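You operate a simulated robot arm through the tools that you are given. There is no shell and no other tool.

You are at the controls of a simulated robot arm. One attempt, no reset.

Task
Wrap the stack in film, low band first, then the high band.
Fine: film arm swung in, crank till the band is covered, height lever over, crank again; film arm swung out at the end. Where these are worked on the way, their far stop is far enough and under half their travel is too little: film arm.

Only the result counts: the job must be done as asked and must still hold three seconds after the hand-in. Knocking over, shifting, dropping, spilling or breaking anything else fails it.

Robot
A 6-joint arm with a two-finger gripper, fixed in place. Base frame: the origin is on the floor under the middle of its stand, x ahead of it, y to its left, z up. Lengths are in cm, angles in degrees, forces in N, time in s.
It reaches about 157.2 cm from its shoulder. Its first joint turns from -166.0 to 166.0 degrees. Payload 2.45 kg.
Tool frame: the origin (TCP) lies between the finger pads and is the grasp point; the fingertips stand 2 cm ahead of it; z points along the fingers, y is the line along which they close. The gripper opens to 14 cm; its body begins 16.8 cm behind the TCP.
Orientation is told as [roll, pitch, yaw] about the base's x, y, z axes, in that order, counted from this pose: with the fingers straight down and closing along the base's y, the tool's x points along the base's -x, its y along +y and its z along -z.

Tools
- The arm moves only by the tool nudge_tool. Its argument "plan" is a list of rows, each an object (a shift or turn left out is 0, a gripper value left out holds the last) with "grip": the opening, from 0 (shut) to 1 (fully open); "xyz": the shift along the tool's x, y, z in cm, a list of three; "rotation": the turn, a rotation vector about the tool's x, y, z in degrees, a list of three. In form: [{"grip": grip, "xyz": [dx, dy, dz], "rotation": [rx, ry, rz]}, ...]. A call has 1 to 20 rows; each row is the pose to reach, as a shift and turn from the pose commanded when the call began, along the tool's axes at that moment. A row lasts 0.2 s, in which the tool goes at most 5 cm and 8.6 degrees; a call with a longer step from one row to the next is refused whole, and so is a gripper value outside its range. Where a pose cannot be reached the arm comes as near as it can. A force on the tool above 90 N (or 10 N above the force at the start of the call, whichever is more), or a blocked arm, ends the call early, and 0.2 s more pass. Each finger travels about 4.5 cm/s and halts on what it meets, pressing with about 28 N; the grip force reading is that of the motor and also rises with nothing between the fingers. The clock runs only during rows and for 0.2 s after the last one: add rows that repeat a pose to give the fingers time. The reply holds the time, the measured pose of the TCP, the force on the tool along the base axes, the opening and the grip force, in the units named above and with some noise, with the torque about the TCP (base axes, N m) and any sound that the robot's microphone picked up.
- Cameras (640 x 400 px; columns grow to the right, rows downward): "scene" is fixed at [4.93, -65.03, 152.66]; the picture's right is [0.56, -0.83, 0.00], its down [-0.36, -0.24, -0.90] and it looks along [0.75, 0.50, -0.44] (base axes); focal length 328 px, centre (320, 200). "wrist" rides on the gripper at [7.8, 1.1, -20.9] in the tool frame; the picture's right is [-0.14, 0.99, 0.00], its down [-0.92, -0.13, -0.37] and it looks along [-0.37, -0.05, 0.93] (tool axes); focal length 280 px, centre (320, 200).
- camera(camera): a new picture of that camera. No time passes.
- pixel_to_xyz(camera, pixels): there is no depth. For up to 12 entries [column, row, z] of the newest picture of that camera ("zoom" is the newest enlarged one), the place [x, y] in the base frame at which the ray of that pixel passes the height z, good to about 0.3 cm. No time passes.
- close_up(camera, box): a new picture of the part [left, top, right, bottom] of that camera's present view, enlarged. No time passes.
- hand_in(): hands the job in; it is judged then, once.

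Leave the gripper open and the arm clear of the work at the hand-in unless told otherwise.

The tools are called as a command line: name --argument value ..., lists and objects as JSON in quotes. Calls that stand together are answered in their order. nudge_tool: Moves the arm, as the interface text tells. Its arguments: {"type":"object","properties":{"plan":{"type":"array"}},"required":["plan"]} The other tools are called the same way: camera (camera) takes a picture; pixel_to_xyz (camera, pixels) gives the place at which the rays of pixels pass given heights; close_up (camera, box) takes an enlarged picture of a part of a camera's view; hand_in () hands the job in.

At the start:

```text
time: 0.0
eef_pos: [68.03, -7.35, 117.53]
ee_rot: [0.0, 0.0, -0.1]
contact_force: [0.3, 0.6, 0.1]
ft_torque: [0.01, -0.03, 0.0]
gripper_width: 14.0
finger_force: 0.1
```

scene: 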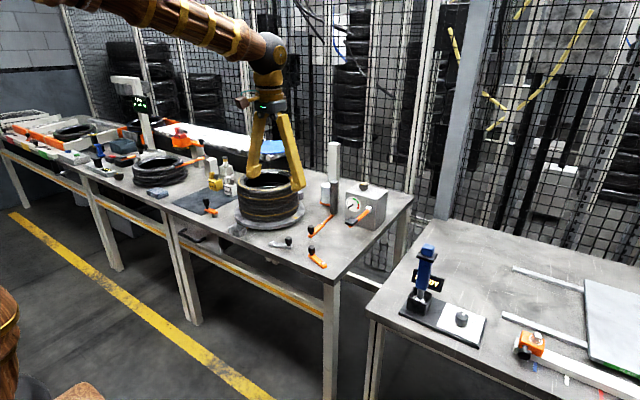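
wrist: 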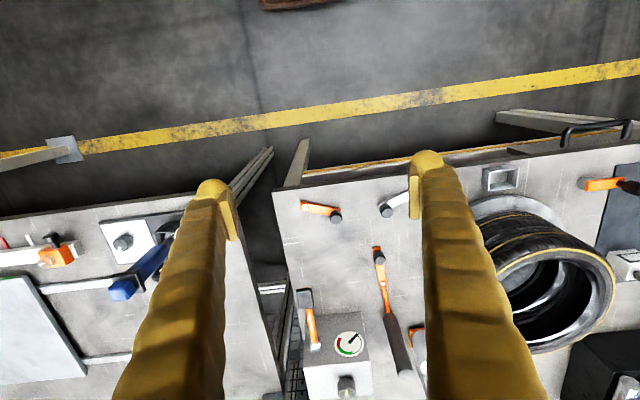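

I see a stack of tyres on a turntable in the scene picture around (270,200), with levers, a crank and a film post near (335,170). I will take close-ups of that area before any move.

close_up --camera "scene" --box '[220, 130, 420, 280]'

close_up --camera "wrist" --box '[270, 130, 640, 400]'

```text
2.67 times, centred on (320, 205) of scene
```

zoom: 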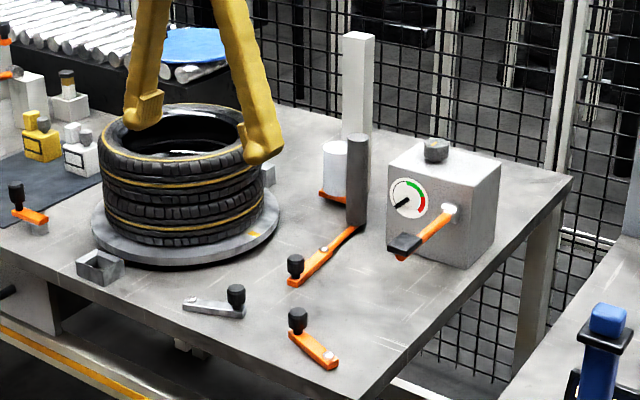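

```text
1.48 times, centred on (455, 265) of wrist
```

zoom: 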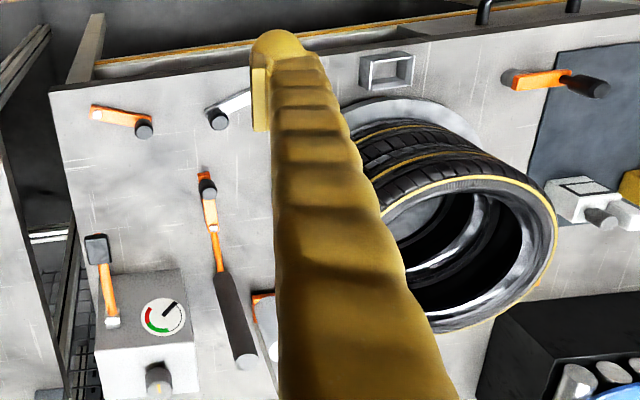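

I see several handles: a grey crank with black knob, an orange lever, an orange bar with a dark upright roll, a mast with a white roll, and a box with a gauge. I will zoom in further to tell them apart.

close_up --camera "scene" --box '[265, 205, 345, 275]'

close_up --camera "scene" --box '[300, 135, 400, 240]'

close_up --camera "scene" --box '[190, 150, 320, 255]'

close_up --camera "wrist" --box '[280, 180, 430, 400]'

```text
5.71 times, centred on (305, 240) of scene
```

zoom: 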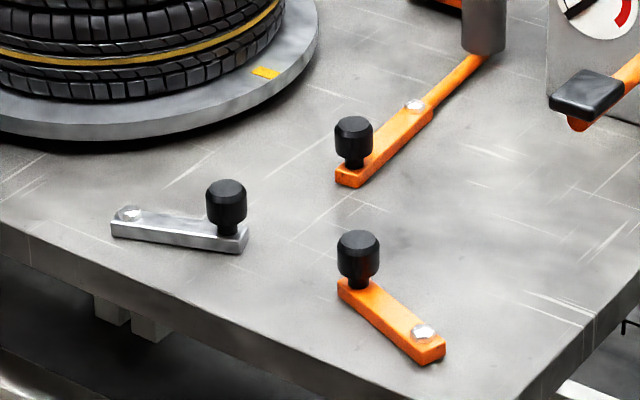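

```text
3.81 times, centred on (350, 188) of scene
```

zoom: 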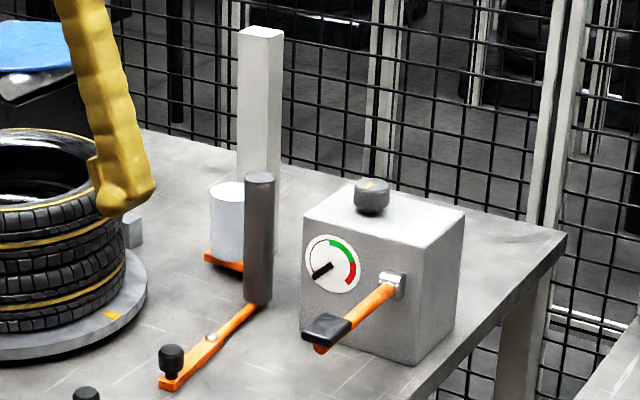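

```text
3.81 times, centred on (255, 202) of scene
```

zoom: 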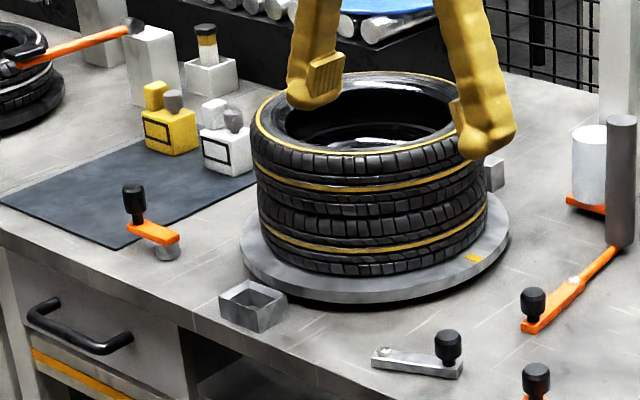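

```text
1.82 times, centred on (355, 290) of wrist
```

zoom: 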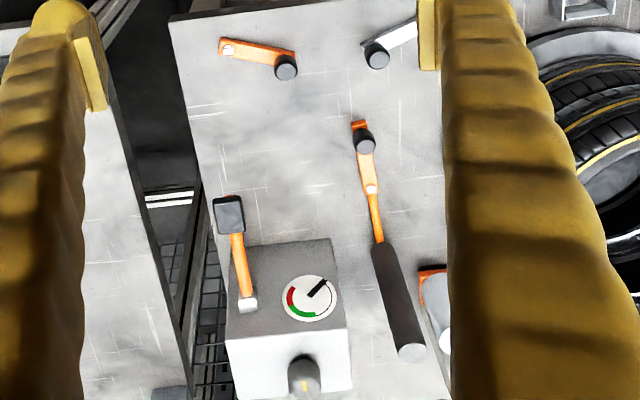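

I read the layout as: film arm = orange bar with knob and dark upright roll; crank = grey bar with knob; height lever = orange lever by the front edge; mast with white roll shows the height. Next I find table height by comparing rays from both cameras for the same points.

pixel_to_xyz --camera "zoom" --pixels '[[371, 188, 80], [371, 188, 90], [371, 188, 100], [228, 47, 80], [228, 47, 90], [228, 47, 100]]'

pixel_to_xyz --camera "scene" --pixels '[[321.6, 223.2, 80], [321.6, 223.2, 90], [321.6, 223.2, 100], [323.2, 263, 80], [323.2, 263, 90], [323.2, 263, 100]]'

```text
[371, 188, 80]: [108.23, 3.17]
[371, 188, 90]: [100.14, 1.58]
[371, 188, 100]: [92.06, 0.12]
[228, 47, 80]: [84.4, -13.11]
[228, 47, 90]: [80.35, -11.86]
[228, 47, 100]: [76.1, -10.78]
```

```text
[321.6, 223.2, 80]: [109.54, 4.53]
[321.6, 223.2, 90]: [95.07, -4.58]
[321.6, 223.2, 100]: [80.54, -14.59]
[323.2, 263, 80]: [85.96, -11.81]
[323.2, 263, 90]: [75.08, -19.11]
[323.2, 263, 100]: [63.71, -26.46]
```

Stereo gives the film arm pivot bolt near (106.8, 2.9, 82) and the height lever bolt near (83.8, -13, 82), so the table is at about 79–80. I now shift the tool up 6 cm and left 10 cm to see the crank from the wrist camera.

nudge_tool --plan '[{"grip": 1, "xyz": [0, 3, -2]}, {"xyz": [0, 6, -4]}, {"xyz": [0, 9, -6]}, {"xyz": [0, 12, -6]}, {"xyz": [0, 12, -6]}]'

camera --camera "wrist"

camera --camera "scene"

```text
time: 1.2
eef_pos: [68.25, 4.71, 123.46]
ee_rot: [0.0, -0.2, -0.2]
contact_force: [0.0, -0.1, -0.7]
ft_torque: [0.02, 0.0, -0.01]
gripper_width: 14.01
finger_force: 0.0
```

```text
taken
```

wrist: 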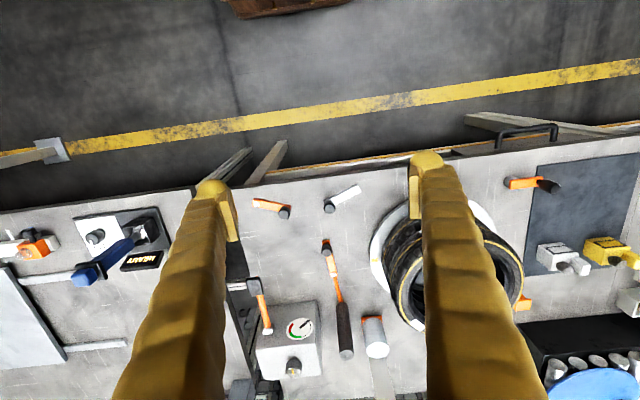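

```text
taken
```

scene: 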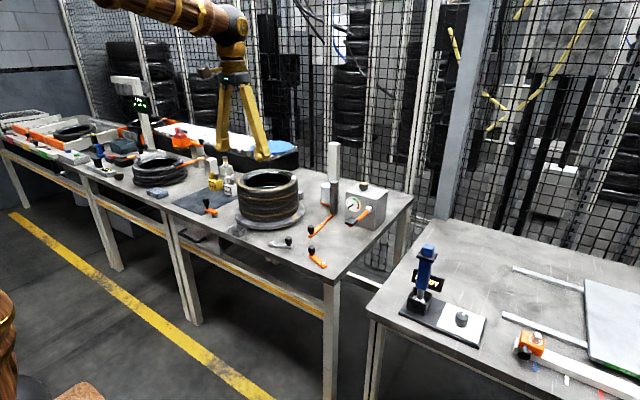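

The wrist view now shows crank at about (345,198), height lever at (270,207), film arm at (335,290). I zoom into both views for precise matches.

close_up --camera "wrist" --box '[240, 170, 400, 270]'

close_up --camera "scene" --box '[225, 160, 345, 275]'

```text
4.00 times, centred on (320, 220) of wrist
```

zoom: 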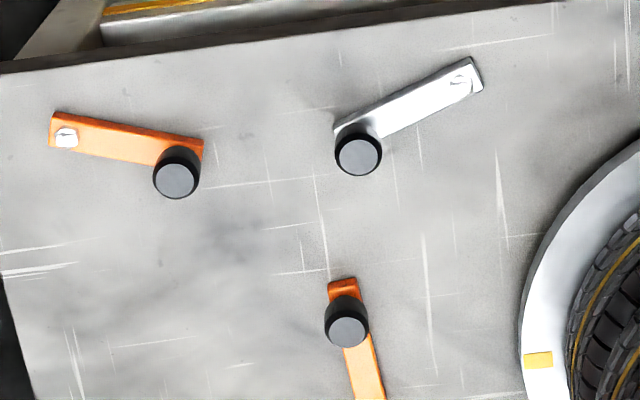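

```text
3.48 times, centred on (285, 218) of scene
```

zoom: 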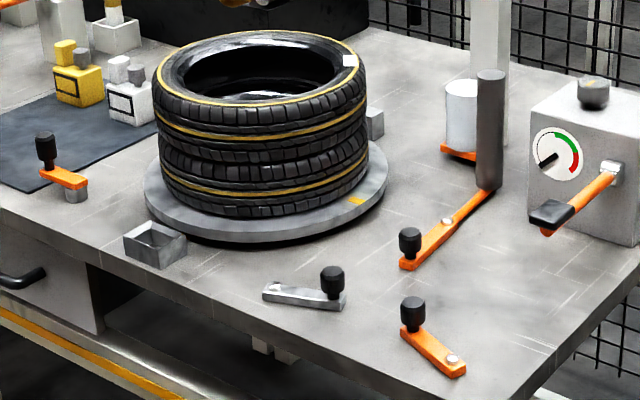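

I now match points: crank bolt, crank knob top, lever bolt, lever knob top, film arm knob top in both full views.

pixel_to_xyz --camera "wrist" --pixels '[[355, 191.75, 80], [355, 191.75, 90], [329.5, 208.75, 80], [329.5, 208.75, 90], [256.5, 204.25, 80], [256.5, 204.25, 90], [283.75, 215, 80], [283.75, 215, 90], [326.5, 252.5, 80], [326.5, 252.5, 90]]'

pixel_to_xyz --camera "scene" --pixels '[[272.1, 242.8, 80], [272.1, 242.8, 90], [288.7, 238.2, 80], [288.7, 238.2, 90], [323.2, 263.8, 80], [323.2, 263.8, 90], [311.4, 247.1, 80], [311.4, 247.1, 90], [310.9, 227.3, 80], [310.9, 227.3, 90]]'

```text
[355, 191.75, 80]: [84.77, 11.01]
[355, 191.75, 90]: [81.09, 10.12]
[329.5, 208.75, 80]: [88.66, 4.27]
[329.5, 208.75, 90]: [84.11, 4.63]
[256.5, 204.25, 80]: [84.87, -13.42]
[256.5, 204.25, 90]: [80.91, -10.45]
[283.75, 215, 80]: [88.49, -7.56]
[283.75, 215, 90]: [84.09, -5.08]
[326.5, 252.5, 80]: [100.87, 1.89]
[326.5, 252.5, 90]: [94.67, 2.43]
```

```text
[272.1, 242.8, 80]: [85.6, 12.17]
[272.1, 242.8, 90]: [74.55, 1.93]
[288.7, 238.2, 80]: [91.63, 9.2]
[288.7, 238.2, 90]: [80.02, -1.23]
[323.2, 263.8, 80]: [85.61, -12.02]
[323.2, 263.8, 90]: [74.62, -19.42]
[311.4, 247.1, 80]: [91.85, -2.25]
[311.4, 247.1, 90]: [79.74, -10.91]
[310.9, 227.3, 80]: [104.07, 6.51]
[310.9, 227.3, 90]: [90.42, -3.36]
```

Stereo gives: crank bolt (84.4, 10.9, 81.2), crank knob top (86.7, 4.4, 84.4); lever bolt (84.4, -13.1), lever knob (86.5, -6.4, 84.5); film arm knob (98.2, 2.1, 84.4). Next I measure the turntable mark, film arm bolt, roll, tray and stack for clearances.

pixel_to_xyz --camera "wrist" --pixels '[[374.5, 260, 80], [374.5, 260, 90]]'

pixel_to_xyz --camera "scene" --pixels '[[295.35, 217.5, 80], [295.35, 217.5, 90], [234.7, 214, 81], [304.3, 211, 81], [265, 227, 81]]'

close_up --camera "wrist" --box '[220, 230, 420, 400]'

close_up --camera "scene" --box '[225, 160, 315, 255]'

```text
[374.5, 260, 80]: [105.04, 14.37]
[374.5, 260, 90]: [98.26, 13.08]
```

```text
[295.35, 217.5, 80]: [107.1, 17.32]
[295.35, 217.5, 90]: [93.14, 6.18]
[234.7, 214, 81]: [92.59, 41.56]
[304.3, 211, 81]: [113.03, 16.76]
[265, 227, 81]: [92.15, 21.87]
```

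```text
2.35 times, centred on (320, 315) of wrist
```

zoom: 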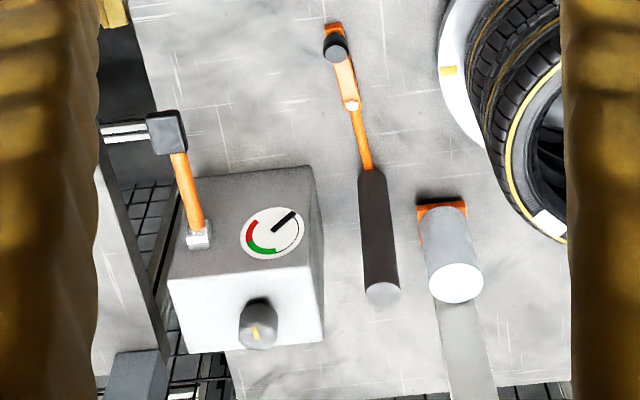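

```text
4.21 times, centred on (270, 208) of scene
```

zoom: 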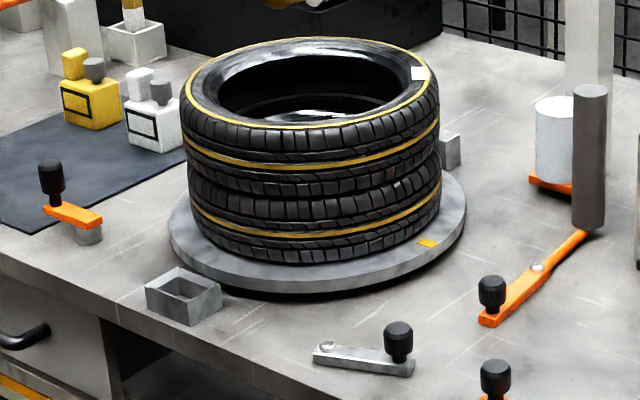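

Turntable top is at about z 82.9 with the yellow mark at (103.1, 14.0). I query its rim points, the tray corners and film arm parts in this zoom.

pixel_to_xyz --camera "zoom" --pixels '[[170, 222, 82.9], [195, 252, 82.9], [240, 271, 82.9], [300, 279, 82.9], [360, 274, 82.9], [420, 252, 82.9], [455, 222, 82.9], [466, 195, 82.9], [190, 326, 79.5], [222, 305, 79.5], [146, 307, 79.5], [222, 286, 83]]'

pixel_to_xyz --camera "zoom" --pixels '[[537, 267, 81], [537, 267, 82], [588, 225, 81], [588, 225, 84], [590, 90, 100], [480, 322, 80], [492, 281, 84.4], [565, 190, 81], [440, 80, 95], [440, 80, 100], [182, 90, 95], [182, 90, 100]]'

```text
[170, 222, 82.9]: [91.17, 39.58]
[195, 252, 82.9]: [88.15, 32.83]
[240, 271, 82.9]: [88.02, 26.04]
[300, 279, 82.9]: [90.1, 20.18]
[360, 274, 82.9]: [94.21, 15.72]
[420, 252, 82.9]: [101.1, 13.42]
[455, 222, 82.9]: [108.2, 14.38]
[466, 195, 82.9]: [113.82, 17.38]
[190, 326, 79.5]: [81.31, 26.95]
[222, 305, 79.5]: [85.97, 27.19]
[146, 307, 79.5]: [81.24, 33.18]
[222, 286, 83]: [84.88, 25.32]
```

```text
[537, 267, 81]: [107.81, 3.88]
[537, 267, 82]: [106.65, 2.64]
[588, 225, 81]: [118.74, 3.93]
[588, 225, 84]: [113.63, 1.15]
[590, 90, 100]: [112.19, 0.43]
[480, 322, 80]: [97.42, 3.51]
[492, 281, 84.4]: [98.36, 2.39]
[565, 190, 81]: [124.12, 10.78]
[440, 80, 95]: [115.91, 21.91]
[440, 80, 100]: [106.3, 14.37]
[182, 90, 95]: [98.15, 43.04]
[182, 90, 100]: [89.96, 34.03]
```

The turntable circle fits centre about (103.6, 29.7), radius about 16.4. One more orange lever stands at the left by the mat (scene (210,208)); I zoom in to judge what it belongs to.

close_up --camera "wrist" --box '[480, 130, 640, 250]'

close_up --camera "scene" --box '[130, 140, 240, 225]'

close_up --camera "scene" --box '[310, 135, 350, 245]'

```text
3.33 times, centred on (560, 190) of wrist
```

zoom: 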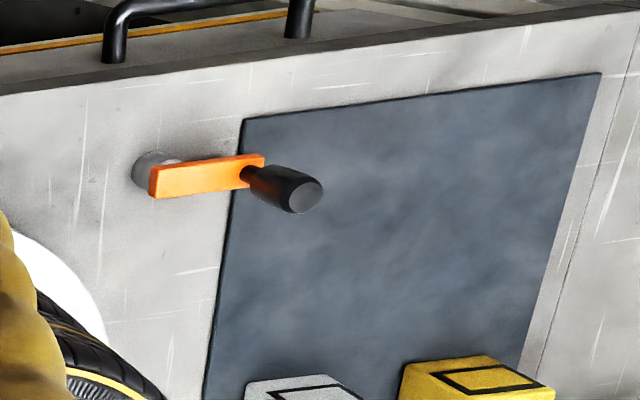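

```text
4.71 times, centred on (185, 182) of scene
```

zoom: 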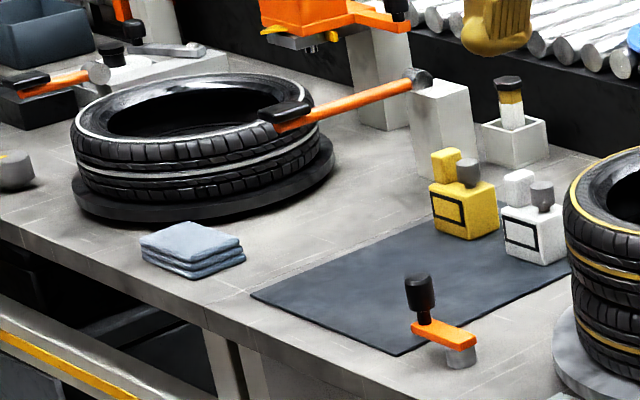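

```text
3.64 times, centred on (330, 190) of scene
```

zoom: 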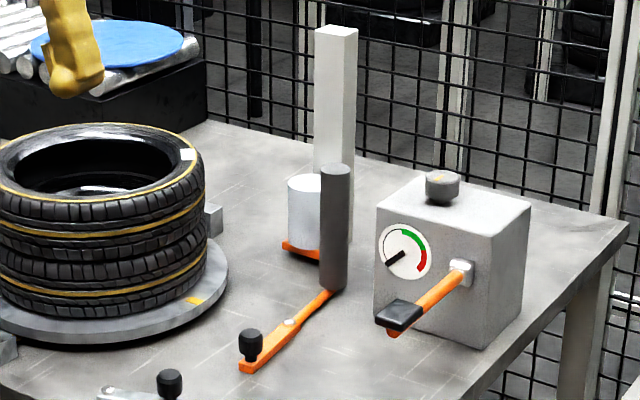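

The left lever is part of the mat station, not the wrapper. Now I measure the gauge box's handle and top knob, since the film arm knob will swing toward it, plus the pivot bolt and roll by stereo.

pixel_to_xyz --camera "wrist" --pixels '[[254, 285, 80], [254, 285, 100], [290, 366, 80], [290, 366, 100], [333.2, 274.9, 80], [333.2, 274.9, 90], [346.5, 354, 80], [346.5, 354, 100], [377, 350, 80], [377, 350, 100]]'

pixel_to_xyz --camera "scene" --pixels '[[351.4, 221, 80], [351.4, 221, 100], [364, 183, 80], [364, 183, 100], [321.5, 223.5, 80], [321.5, 223.5, 90], [332, 182, 80], [332, 182, 100], [325.5, 184, 80], [325.5, 184, 100]]'

```text
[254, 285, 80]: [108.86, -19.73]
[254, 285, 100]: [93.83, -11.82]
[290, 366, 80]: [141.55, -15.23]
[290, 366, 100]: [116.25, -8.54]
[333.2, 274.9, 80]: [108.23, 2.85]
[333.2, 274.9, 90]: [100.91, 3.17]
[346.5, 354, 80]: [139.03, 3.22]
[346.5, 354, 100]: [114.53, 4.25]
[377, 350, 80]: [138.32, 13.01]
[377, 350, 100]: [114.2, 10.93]
```

```text
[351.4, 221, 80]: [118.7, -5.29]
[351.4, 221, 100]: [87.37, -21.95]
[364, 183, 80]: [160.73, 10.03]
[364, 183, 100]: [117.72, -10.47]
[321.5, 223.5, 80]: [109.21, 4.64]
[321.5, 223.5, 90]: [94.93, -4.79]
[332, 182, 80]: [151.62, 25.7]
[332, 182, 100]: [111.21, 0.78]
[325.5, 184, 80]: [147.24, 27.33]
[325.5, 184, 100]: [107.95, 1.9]
```

Measured: box handle end at (99.9, -15, 92), box knob top near (116, -9, 100), film arm pivot (107.1, 2.9), roll top (118.7, 4.1, 96.5). I check the box's footprint to know how far the knob can swing.

pixel_to_xyz --camera "scene" --pixels '[[345.1, 220.2, 79.5], [375.9, 231.2, 79.5], [345.1, 192, 96], [375.9, 202.4, 96], [354, 194, 95], [388, 190, 96], [290, 280, 79.5], [250, 262, 79.5]]'

pixel_to_xyz --camera "wrist" --pixels '[[255, 347, 96], [257, 308, 96], [317, 302, 96], [319, 341, 96], [278, 196, 79.5], [380, 175, 79.5]]'

```text
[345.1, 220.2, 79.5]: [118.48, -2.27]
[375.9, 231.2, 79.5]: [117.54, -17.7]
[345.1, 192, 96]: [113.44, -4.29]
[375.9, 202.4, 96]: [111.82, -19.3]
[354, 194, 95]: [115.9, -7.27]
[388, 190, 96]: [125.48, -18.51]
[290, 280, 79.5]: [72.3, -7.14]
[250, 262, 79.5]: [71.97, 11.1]
```

```text
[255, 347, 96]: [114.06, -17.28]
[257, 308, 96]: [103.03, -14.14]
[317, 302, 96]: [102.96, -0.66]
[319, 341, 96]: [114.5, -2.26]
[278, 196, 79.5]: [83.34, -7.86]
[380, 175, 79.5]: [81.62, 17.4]
```

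The gauge box front is at x≈118, so the swing is free. I move over the film arm knob at (98.3, 2.2), narrowing the gripper to about 6 cm, stopping at z≈100 to check alignment.

nudge_tool --plan '[{"grip": 0.8, "xyz": [-4, -0.4, 0]}, {"grip": 0.45, "xyz": [-8, -0.8, 0]}, {"xyz": [-12, -1.2, 0]}, {"xyz": [-16, -1.6, 0]}, {"xyz": [-20, -2, 0]}, {"xyz": [-24, -2.4, 0]}, {"xyz": [-28, -2.5, 0]}, {"xyz": [-30.05, -2.5, 2]}, {"xyz": [-30.05, -2.5, 6]}, {"xyz": [-30.05, -2.5, 10]}, {"xyz": [-30.05, -2.5, 14]}, {"xyz": [-30.05, -2.5, 18]}, {"xyz": [-30.05, -2.5, 22]}, {"xyz": [-30.05, -2.5, 24]}, {"xyz": [-30.05, -2.5, 24]}]'

camera --camera "wrist"

close_up --camera "scene" --box '[225, 120, 385, 270]'

```text
time: 4.4
eef_pos: [98.12, 2.01, 99.57]
ee_rot: [0.0, 0.0, -0.1]
contact_force: [0.3, 1.0, -0.5]
ft_torque: [0.01, -0.02, 0.0]
gripper_width: 6.3
finger_force: 0.1
```

```text
taken
```

wrist: 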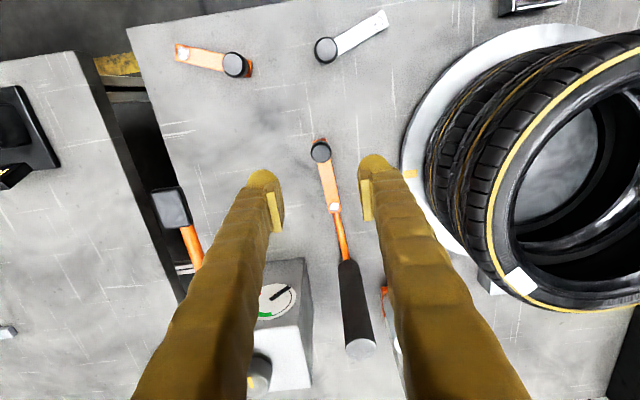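

```text
2.67 times, centred on (305, 195) of scene
```

zoom: 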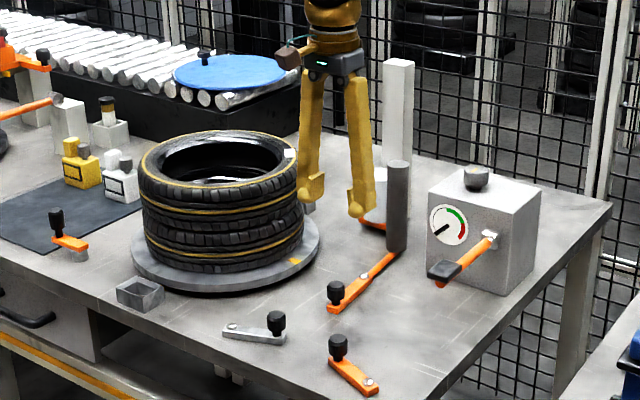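

I now have a nearer wrist view: film knob top at (320,152), crank knob (326,49), lever knob (236,64), film bolt (334,207). I refine their positions.

pixel_to_xyz --camera "wrist" --pixels '[[320, 152, 84.4], [326, 49, 84.4], [236, 64, 84.4], [334, 207, 81.5], [378, 20, 81.3], [183, 53, 81.3], [361, 347, 96.5], [410, 175, 82.9], [310, 152, 84.4], [331, 152, 84.4]]'

close_up --camera "wrist" --box '[230, 100, 430, 240]'

```text
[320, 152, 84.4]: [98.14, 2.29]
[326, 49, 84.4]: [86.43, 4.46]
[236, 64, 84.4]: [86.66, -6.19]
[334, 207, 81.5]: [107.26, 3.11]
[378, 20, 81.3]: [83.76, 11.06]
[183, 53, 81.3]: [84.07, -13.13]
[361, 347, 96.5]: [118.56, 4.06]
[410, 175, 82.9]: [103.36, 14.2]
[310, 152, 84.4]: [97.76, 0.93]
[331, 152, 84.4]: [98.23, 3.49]
```

```text
2.86 times, centred on (330, 170) of wrist
```

zoom: 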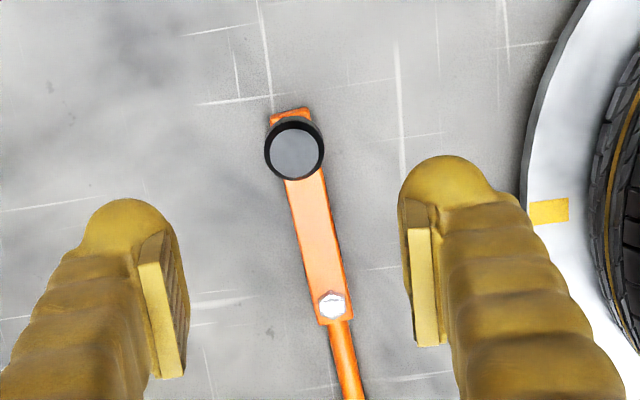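

The film knob centre is (98.15, 2.25), midway between the fingers, pivot at (107.2, 3.0), radius 9.1. I descend 15.7 cm to TCP z≈83.9 and then close gently.

nudge_tool --plan '[{"grip": 0.45, "xyz": [0, 0.2, 4]}, {"xyz": [0, 0.2, 8]}, {"xyz": [0, 0.2, 12]}, {"xyz": [0, 0.2, 14.5]}, {"xyz": [0, 0.2, 15.7]}, {"xyz": [0, 0.2, 15.7]}]'

close_up --camera "wrist" --box '[230, 80, 430, 220]'

close_up --camera "scene" --box '[260, 140, 380, 260]'

```text
time: 5.8
eef_pos: [98.23, 2.35, 83.87]
ee_rot: [0.0, 0.0, -0.1]
contact_force: [0.7, -0.7, 0.3]
ft_torque: [-0.02, -0.02, -0.03]
gripper_width: 6.29
finger_force: 0.1
```

```text
2.86 times, centred on (330, 150) of wrist
```

zoom: 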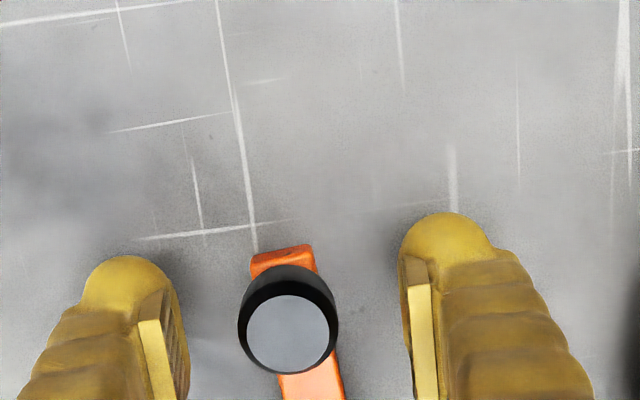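

```text
3.33 times, centred on (320, 200) of scene
```

zoom: 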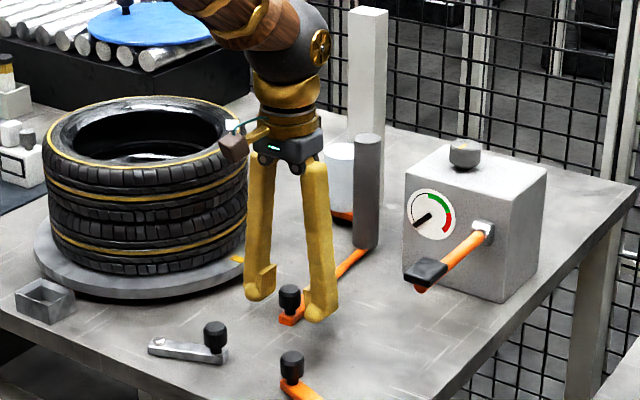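

The knob sits between the fingers. I close on it, holding the pose for five rows.

nudge_tool --plan '[{"grip": 0.25}, {"grip": 0.1}, {"grip": 0.1}, {"grip": 0.1}, {"grip": 0.1}]'

close_up --camera "wrist" --box '[230, 80, 430, 220]'

```text
time: 7.0
eef_pos: [98.15, 2.24, 83.95]
ee_rot: [-0.1, -0.1, -0.1]
contact_force: [0.8, -12.5, -0.6]
ft_torque: [-0.15, -0.03, 0.02]
gripper_width: 2.65
finger_force: 44.8
```

```text
2.86 times, centred on (330, 150) of wrist
```

zoom: 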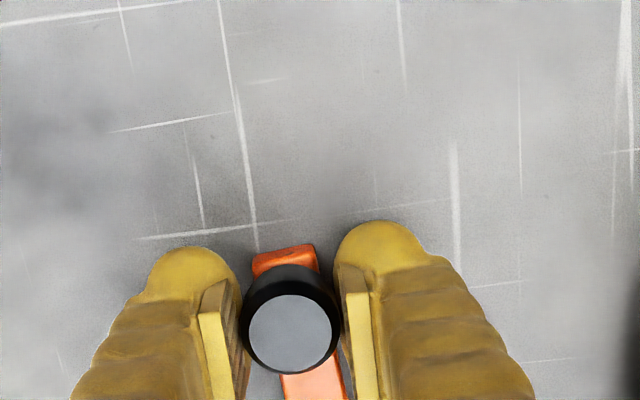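

Gripped: width 2.65 cm, force 44.8 N. I start the swing gently CCW by about 10°, knob toward -y, to feel whether the arm yields this way.

nudge_tool --plan '[{"grip": 0.1, "xyz": [-0.06, -0.5, 0], "rotation": [0, 0, -3.4]}, {"xyz": [-0.15, -1.05, 0], "rotation": [0, 0, -6.8]}, {"xyz": [-0.28, -1.6, 0], "rotation": [0, 0, -10.3]}, {"xyz": [-0.28, -1.6, 0], "rotation": [0, 0, -10.3]}]'

close_up --camera "scene" --box '[260, 140, 380, 260]'

```text
time: 8.0
eef_pos: [98.53, 0.7, 83.88]
ee_rot: [-0.1, 0.0, 10.3]
contact_force: [-7.5, 3.9, 0.3]
ft_torque: [0.02, 0.22, 0.42]
gripper_width: 2.67
finger_force: 45.3
```

```text
3.33 times, centred on (320, 200) of scene
```

zoom: 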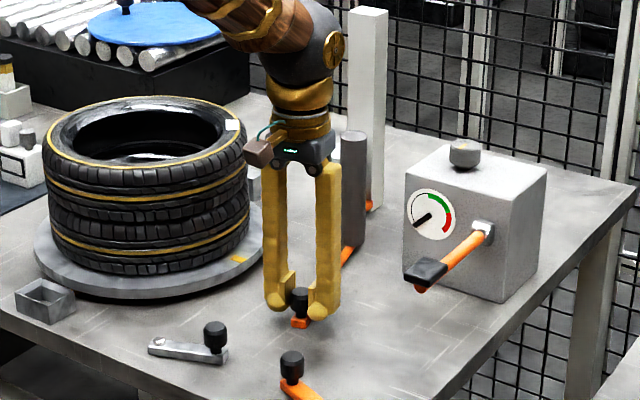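

The arm yields freely (about 8 N) and the bar turned with the tool. I continue the arc another 36° with the tool turning along.

nudge_tool --plan '[{"grip": 0.1, "xyz": [-0.128, -0.944, 0], "rotation": [0, 0, -6]}, {"xyz": [-0.354, -1.869, 0], "rotation": [0, 0, -12]}, {"xyz": [-0.676, -2.766, 0], "rotation": [0, 0, -18]}, {"xyz": [-1.089, -3.624, 0], "rotation": [0, 0, -24]}, {"xyz": [-1.59, -4.435, 0], "rotation": [0, 0, -30]}, {"xyz": [-2.173, -5.188, 0], "rotation": [0, 0, -36]}, {"xyz": [-2.173, -5.188, 0], "rotation": [0, 0, -36]}]'

close_up --camera "scene" --box '[240, 130, 380, 260]'

```text
time: 9.6
eef_pos: [101.72, -3.99, 83.94]
ee_rot: [-0.1, -0.3, 46.3]
contact_force: [2.5, 0.7, 20.1]
ft_torque: [0.06, -0.12, -0.08]
gripper_width: 2.68
finger_force: 45.2
```

```text
3.08 times, centred on (310, 195) of scene
```

zoom: 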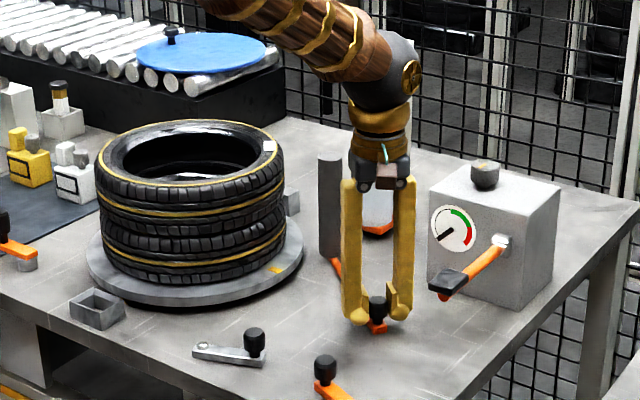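

The roll has swung toward the stack; about 46° so far, with a 20 N vertical load. I go on in smaller steps, easing up 0.15 cm, watching for the stop.

nudge_tool --plan '[{"grip": 0.1, "xyz": [-0.128, -0.944, -0.1], "rotation": [0, 0, -6]}, {"xyz": [-0.354, -1.869, -0.15], "rotation": [0, 0, -12]}, {"xyz": [-0.676, -2.766, -0.15], "rotation": [0, 0, -18]}, {"xyz": [-1.089, -3.624, -0.15], "rotation": [0, 0, -24]}, {"xyz": [-1.089, -3.624, -0.15], "rotation": [0, 0, -24]}]'

close_up --camera "scene" --box '[240, 130, 380, 260]'

```text
time: 10.4
eef_pos: [103.44, -4.84, 83.84]
ee_rot: [0.9, 0.1, 64.5]
contact_force: [-26.2, 7.2, 16.1]
ft_torque: [-0.15, 0.44, 0.16]
gripper_width: 2.64
finger_force: 45.1
stopped in row 4: the force on the tool passed its limit at 102 N (the readings are from after the stop); the commanded pose is now the measured one
```

```text
3.08 times, centred on (310, 195) of scene
```

zoom: 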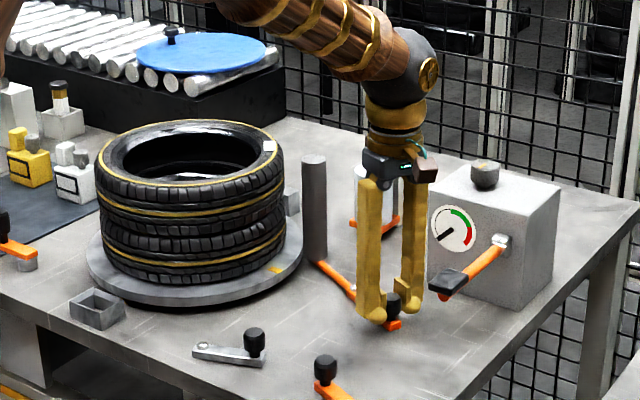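

It stopped hard at the 60° mark: knob at (103.4, -4.8), roll beside the stack – the far stop. I release and lift straight up, then check that it stays.

nudge_tool --plan '[{"grip": 0.25}, {"grip": 0.4}, {"grip": 0.4}, {"grip": 0.4, "xyz": [0, 0, -3]}, {"xyz": [0, 0, -7]}, {"xyz": [0, 0, -12]}, {"xyz": [0, 0, -17]}, {"xyz": [0, 0, -22]}, {"xyz": [0, 0, -22]}]'

close_up --camera "scene" --box '[220, 120, 400, 270]'

camera --camera "wrist"

```text
time: 12.4
eef_pos: [103.72, -4.85, 106.08]
ee_rot: [0.9, 0.1, 64.4]
contact_force: [-0.2, -0.1, 0.0]
ft_torque: [0.0, 0.02, -0.01]
gripper_width: 5.58
finger_force: 0.1
```

```text
2.67 times, centred on (310, 195) of scene
```

zoom: 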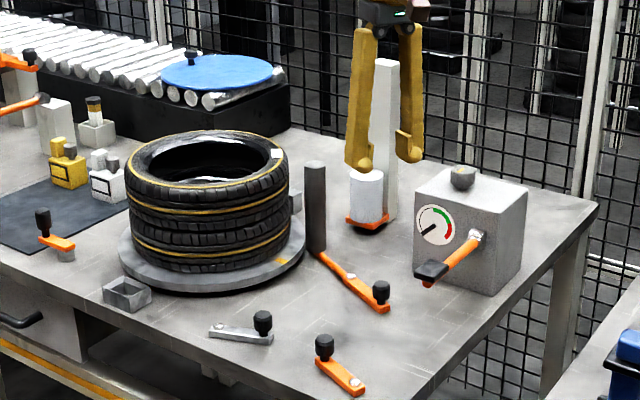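

```text
taken
```

wrist: 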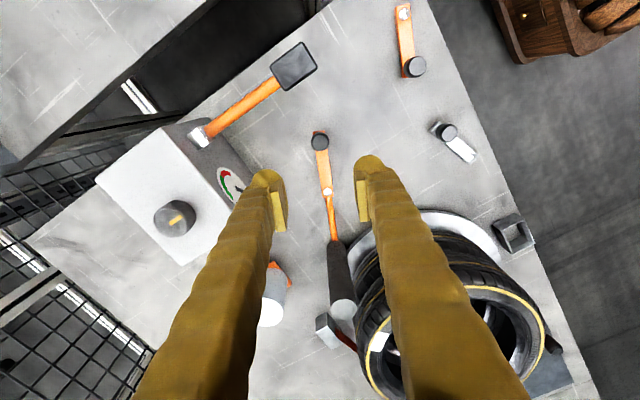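

The film arm stays in. Next is the crank. I refine the crank bolt/knob position and tyre-top height from the current views (sticker at wrist (380,341), scene about (294,178)).

pixel_to_xyz --camera "wrist" --pixels '[[470, 156, 81.3], [447, 132, 84.4], [415, 67, 84.4], [404, 13, 81.3], [380, 341, 95], [380, 341, 100], [320, 141, 84.4], [328, 191, 81.5], [343, 308, 96.5], [518, 238, 79.5], [495, 222, 83], [512, 214, 83]]'

pixel_to_xyz --camera "scene" --pixels '[[293.9, 177.8, 95], [293.9, 177.8, 100]]'

close_up --camera "wrist" --box '[380, 0, 540, 270]'

```text
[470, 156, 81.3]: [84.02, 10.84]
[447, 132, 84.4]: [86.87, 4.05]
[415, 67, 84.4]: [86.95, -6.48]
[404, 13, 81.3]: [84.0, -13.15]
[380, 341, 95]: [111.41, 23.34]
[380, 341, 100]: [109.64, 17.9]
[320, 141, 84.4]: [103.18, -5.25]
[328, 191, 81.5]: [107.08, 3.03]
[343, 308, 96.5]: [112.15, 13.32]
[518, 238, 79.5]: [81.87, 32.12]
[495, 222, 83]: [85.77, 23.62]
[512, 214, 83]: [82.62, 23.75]
```

```text
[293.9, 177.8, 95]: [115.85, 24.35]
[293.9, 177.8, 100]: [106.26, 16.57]
```

```text
1.48 times, centred on (460, 135) of wrist
```

zoom: 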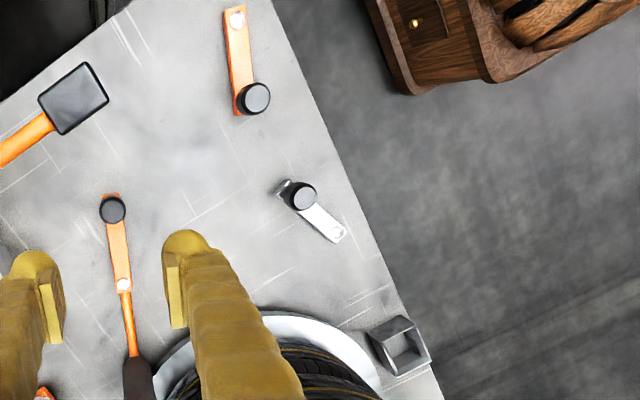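

The stack top is at about 97.5, below the gripper body at work height. Crank pivot ≈(84.15, 10.95), knob ≈(86.65, 4.35), radius ≈7.05. I move above the crank knob at yaw 45° (fingers close tangentially where the knob passes nearest the turntable), stopping at z≈98 for a check.

nudge_tool --plan '[{"grip": 0.4, "xyz": [-0.18, 3.87, 0], "rotation": [0.1, 0.2, 4.85]}, {"xyz": [-0.37, 7.75, 0], "rotation": [0.2, 0.4, 9.7]}, {"xyz": [-0.55, 11.62, 0], "rotation": [0.3, 0.6, 14.55]}, {"xyz": [-0.74, 15.5, 0], "rotation": [0.39, 0.8, 19.4]}, {"xyz": [-0.92, 19.37, 0], "rotation": [0.39, 0.8, 19.4]}, {"xyz": [-0.92, 19.37, 4], "rotation": [0.39, 0.8, 19.4]}, {"xyz": [-0.92, 19.37, 8], "rotation": [0.39, 0.8, 19.4]}, {"xyz": [-0.92, 19.37, 8], "rotation": [0.39, 0.8, 19.4]}]'

camera --camera "wrist"

close_up --camera "scene" --box '[220, 120, 400, 270]'

```text
time: 14.2
eef_pos: [86.71, 4.21, 97.91]
ee_rot: [0.2, 1.1, 45.0]
contact_force: [-0.4, -0.6, 0.3]
ft_torque: [0.0, -0.02, 0.02]
gripper_width: 5.58
finger_force: 0.0
```

```text
taken
```

wrist: 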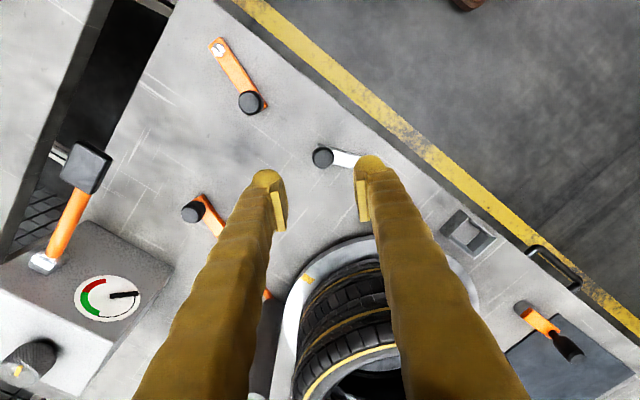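

```text
2.67 times, centred on (310, 195) of scene
```

zoom: 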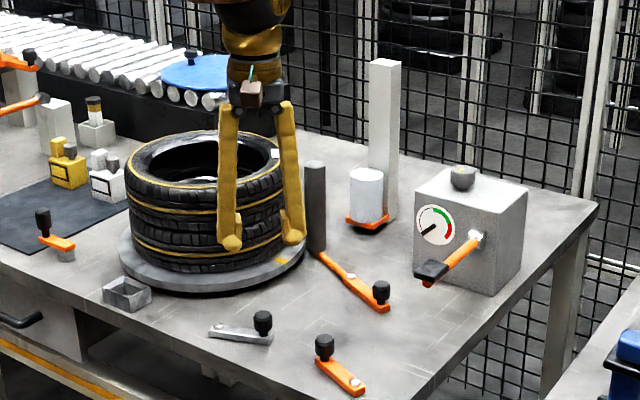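

The knob is visible at wrist (322,157). A 1.1° tilt crept in; I check the knob position and will correct the tilt during the descent.

pixel_to_xyz --camera "wrist" --pixels '[[322, 157, 84.4], [366, 163, 81.3], [250, 102, 84.4], [218, 47, 81.3], [308, 279, 82.9], [462, 246, 79.5], [440, 232, 83]]'

close_up --camera "wrist" --box '[230, 100, 430, 240]'

```text
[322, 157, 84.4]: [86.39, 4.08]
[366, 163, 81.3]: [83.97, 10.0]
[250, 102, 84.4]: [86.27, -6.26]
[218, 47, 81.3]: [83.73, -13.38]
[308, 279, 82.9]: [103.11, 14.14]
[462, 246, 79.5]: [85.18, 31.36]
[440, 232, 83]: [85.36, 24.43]
```

```text
2.86 times, centred on (330, 170) of wrist
```

zoom: 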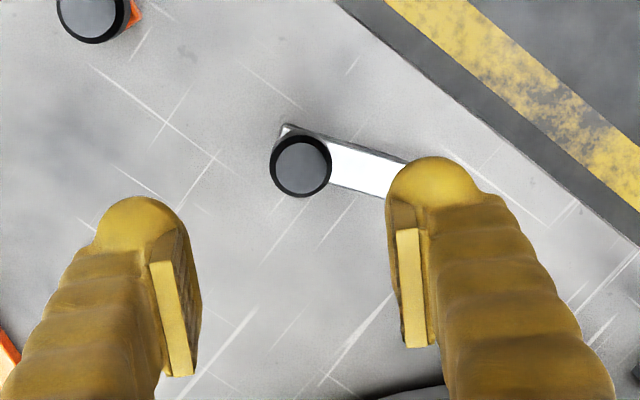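

Knob near (86.5, 4.25). I descend 13.7 cm with the tilt corrected, to TCP z≈84.2 so the tips stay above the bar, then close.

nudge_tool --plan '[{"grip": 0.4, "xyz": [-0.05, 0.05, 4], "rotation": [0.1, -0.6, 0]}, {"xyz": [-0.1, 0.1, 8], "rotation": [0.2, -1.1, 0]}, {"xyz": [-0.14, 0.14, 11.5], "rotation": [0.2, -1.1, 0]}, {"xyz": [-0.14, 0.14, 13.7], "rotation": [0.2, -1.1, 0]}, {"xyz": [-0.14, 0.14, 13.7], "rotation": [0.2, -1.1, 0]}]'

close_up --camera "wrist" --box '[230, 80, 430, 220]'

```text
time: 15.4
eef_pos: [86.41, 4.19, 84.27]
ee_rot: [-0.1, 0.0, 45.0]
contact_force: [-0.5, -0.1, -0.3]
ft_torque: [-0.01, -0.01, 0.02]
gripper_width: 5.58
finger_force: 0.1
```

```text
2.86 times, centred on (330, 150) of wrist
```

zoom: 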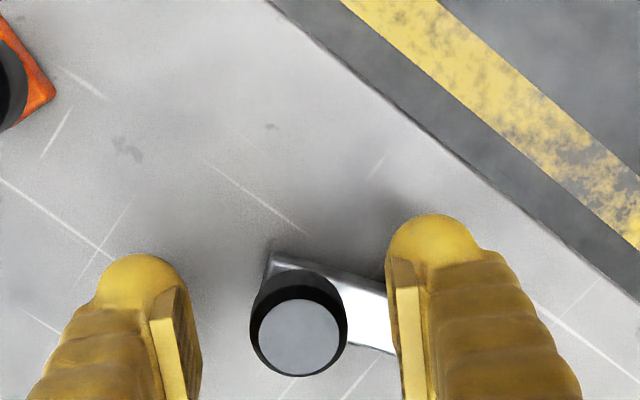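

The knob is centred between the pads. I close on it.

nudge_tool --plan '[{"grip": 0.25}, {"grip": 0.12}, {"grip": 0.12}, {"grip": 0.12}, {"grip": 0.12}]'

```text
time: 16.6
eef_pos: [86.33, 4.33, 84.35]
ee_rot: [0.0, 0.0, 45.0]
contact_force: [-14.6, 31.4, -1.6]
ft_torque: [0.39, 0.11, 0.13]
gripper_width: 2.59
finger_force: 45.3
```

Gripped (2.59 cm). The knob really sits near (86.33, 4.33), fitting pivot (84.0, 10.9), radius 7.0. I try turning counter-clockwise about 30° and look at whether the turntable follows.

nudge_tool --plan '[{"grip": 0.12, "xyz": [-0.6, -0.18, 0]}, {"xyz": [-1.23, -0.31, 0]}, {"xyz": [-1.83, -0.44, 0]}, {"xyz": [-2.43, -0.525, 0]}, {"xyz": [-3.04, -0.54, 0]}, {"xyz": [-3.65, -0.525, 0]}, {"xyz": [-3.65, -0.525, 0]}]'

close_up --camera "scene" --box '[220, 120, 400, 270]'

```text
time: 18.2
eef_pos: [89.37, 6.57, 84.33]
ee_rot: [0.0, 0.1, 45.0]
contact_force: [-38.6, 17.2, 7.7]
ft_torque: [-0.08, 0.69, 0.75]
gripper_width: 2.63
finger_force: 44.9
```

```text
2.67 times, centred on (310, 195) of scene
```

zoom: 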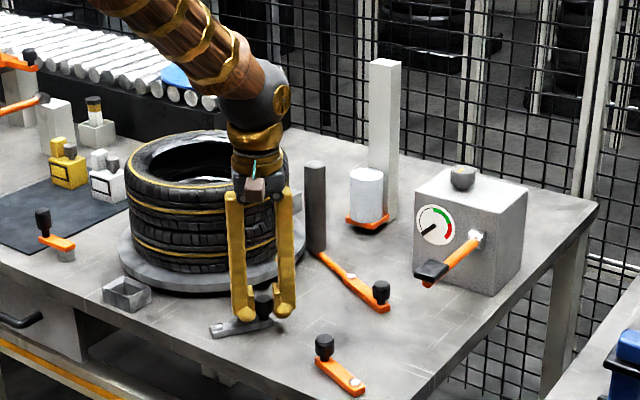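

The crank yields; about 40 N is mainly radial from a slight radius mismatch. I refit centre (83.88, 10.83), radius 6.95 and continue to 30°.

nudge_tool --plan '[{"grip": 0.12, "xyz": [-1.056, 0.294, 0]}, {"xyz": [-2.195, 0.709, 0]}, {"xyz": [-3.243, 1.315, 0]}, {"xyz": [-4.172, 2.093, 0]}, {"xyz": [-4.95, 3.021, 0]}, {"xyz": [-5.556, 4.07, 0]}, {"xyz": [-5.971, 5.209, 0]}, {"xyz": [-5.971, 5.209, 0]}]'

close_up --camera "scene" --box '[220, 120, 400, 270]'

```text
time: 19.7
eef_pos: [90.89, 12.38, 84.5]
ee_rot: [-0.7, -0.3, 44.9]
contact_force: [52.6, -50.8, -11.0]
ft_torque: [0.95, -0.29, 1.25]
gripper_width: 6.12
finger_force: 33.3
stopped in row 7: the force on the tool passed its limit at 95 N (the readings are from after the stop); the commanded pose is now the measured one
```

```text
2.67 times, centred on (310, 195) of scene
```

zoom: 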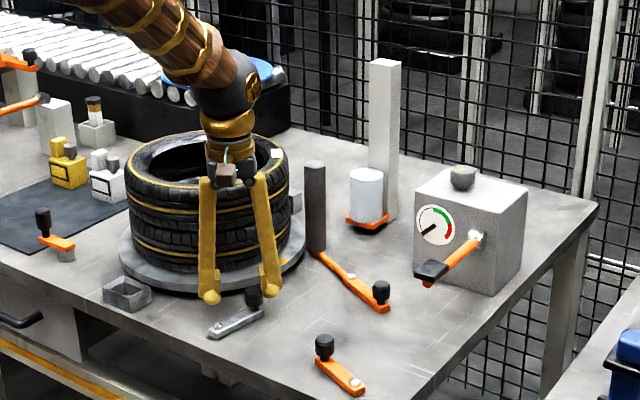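

The fingers got forced open to 6.1 cm and the force limit ended the call: the crank blocked around there. I look closely before moving on.

close_up --camera "wrist" --box '[180, 60, 480, 260]'

close_up --camera "scene" --box '[250, 170, 350, 270]'

```text
2.00 times, centred on (330, 160) of wrist
```

zoom: 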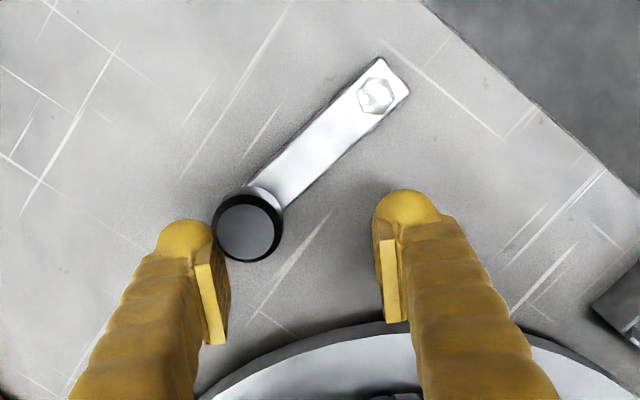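

```text
4.00 times, centred on (300, 220) of scene
```

zoom: 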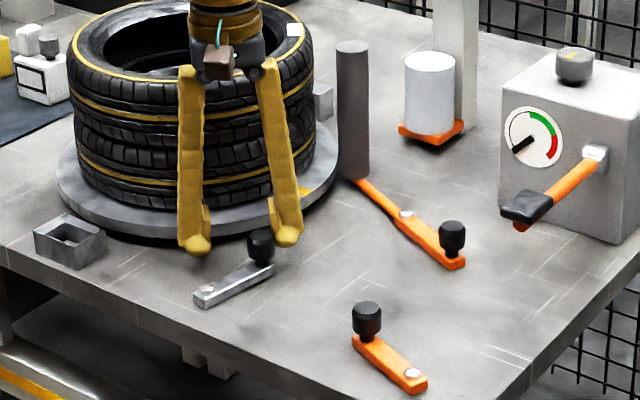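

The turntable mark is still at about scene (296,217.5), i.e. unmoved, and the crank has stopped at its present angle. I compute that angle from the wrist view.

camera --camera "wrist"

pixel_to_xyz --camera "wrist" --pixels '[[294, 174, 84.4], [358, 107.5, 81.3], [358, 107.5, 81], [386, 70, 79.5], [340, 228, 82.9]]'

```text
taken
```

wrist: 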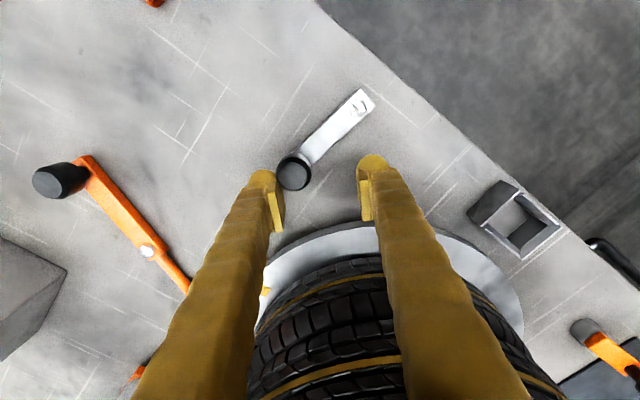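

```text
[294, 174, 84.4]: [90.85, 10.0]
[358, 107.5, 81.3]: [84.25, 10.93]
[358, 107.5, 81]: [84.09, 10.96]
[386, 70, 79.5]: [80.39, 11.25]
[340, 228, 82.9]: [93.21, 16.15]
```

The crank went from -70° to about -8° and the knob now presses against one finger. To learn whether it is a hard stop or just heavy drag, I hold still with the grip closing for a second.

nudge_tool --plan '[{"grip": 0.12}, {"grip": 0.12}, {"grip": 0.12}, {"grip": 0.12}, {"grip": 0.12}]'

close_up --camera "wrist" --box '[180, 60, 480, 260]'

```text
time: 20.9
eef_pos: [90.62, 12.63, 84.38]
ee_rot: [-0.4, -0.2, 45.0]
contact_force: [54.1, -60.8, 9.9]
ft_torque: [-0.25, -0.01, 1.12]
gripper_width: 6.86
finger_force: 38.7
```

```text
2.00 times, centred on (330, 160) of wrist
```

zoom: 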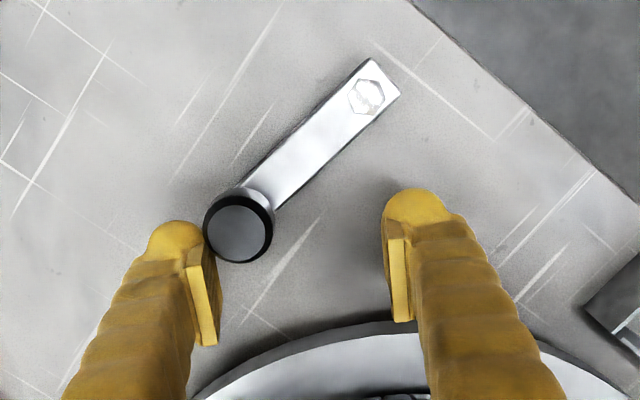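

The crank does not budge under 80 N, so counter-clockwise is blocked at about -8°: the working direction must be clockwise. I open the grip, back off along the closing line and recentre over the knob near (90.8, 10.0).

nudge_tool --plan '[{"grip": 0.5, "xyz": [0, -0.7, 0]}, {"grip": 0.5, "xyz": [0.5, -1.3, 0]}, {"xyz": [1.2, -1.77, 0]}, {"xyz": [1.77, -1.77, 0]}, {"xyz": [1.77, -1.77, 0]}]'

camera --camera "wrist"

close_up --camera "wrist" --box '[180, 60, 480, 260]'

```text
time: 22.1
eef_pos: [90.59, 10.25, 84.42]
ee_rot: [-0.4, -0.2, 44.9]
contact_force: [-0.1, -0.6, -0.4]
ft_torque: [0.0, 0.0, 0.01]
gripper_width: 7.0
finger_force: 0.0
```

```text
taken
```

wrist: 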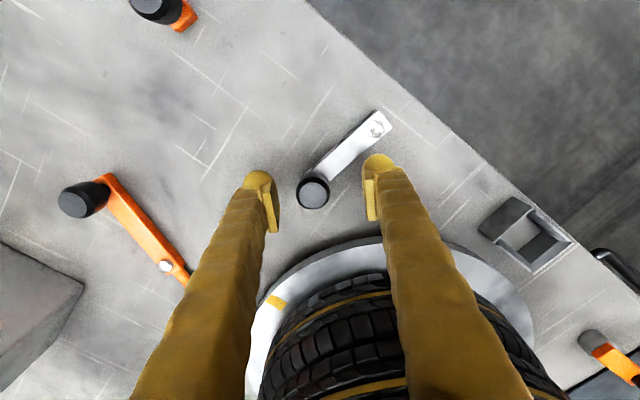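

```text
2.00 times, centred on (330, 160) of wrist
```

zoom: 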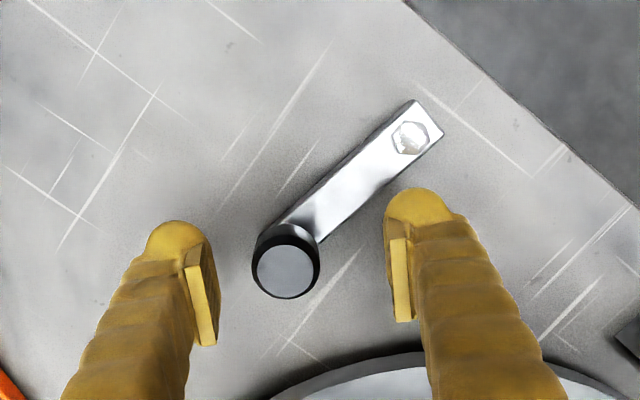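

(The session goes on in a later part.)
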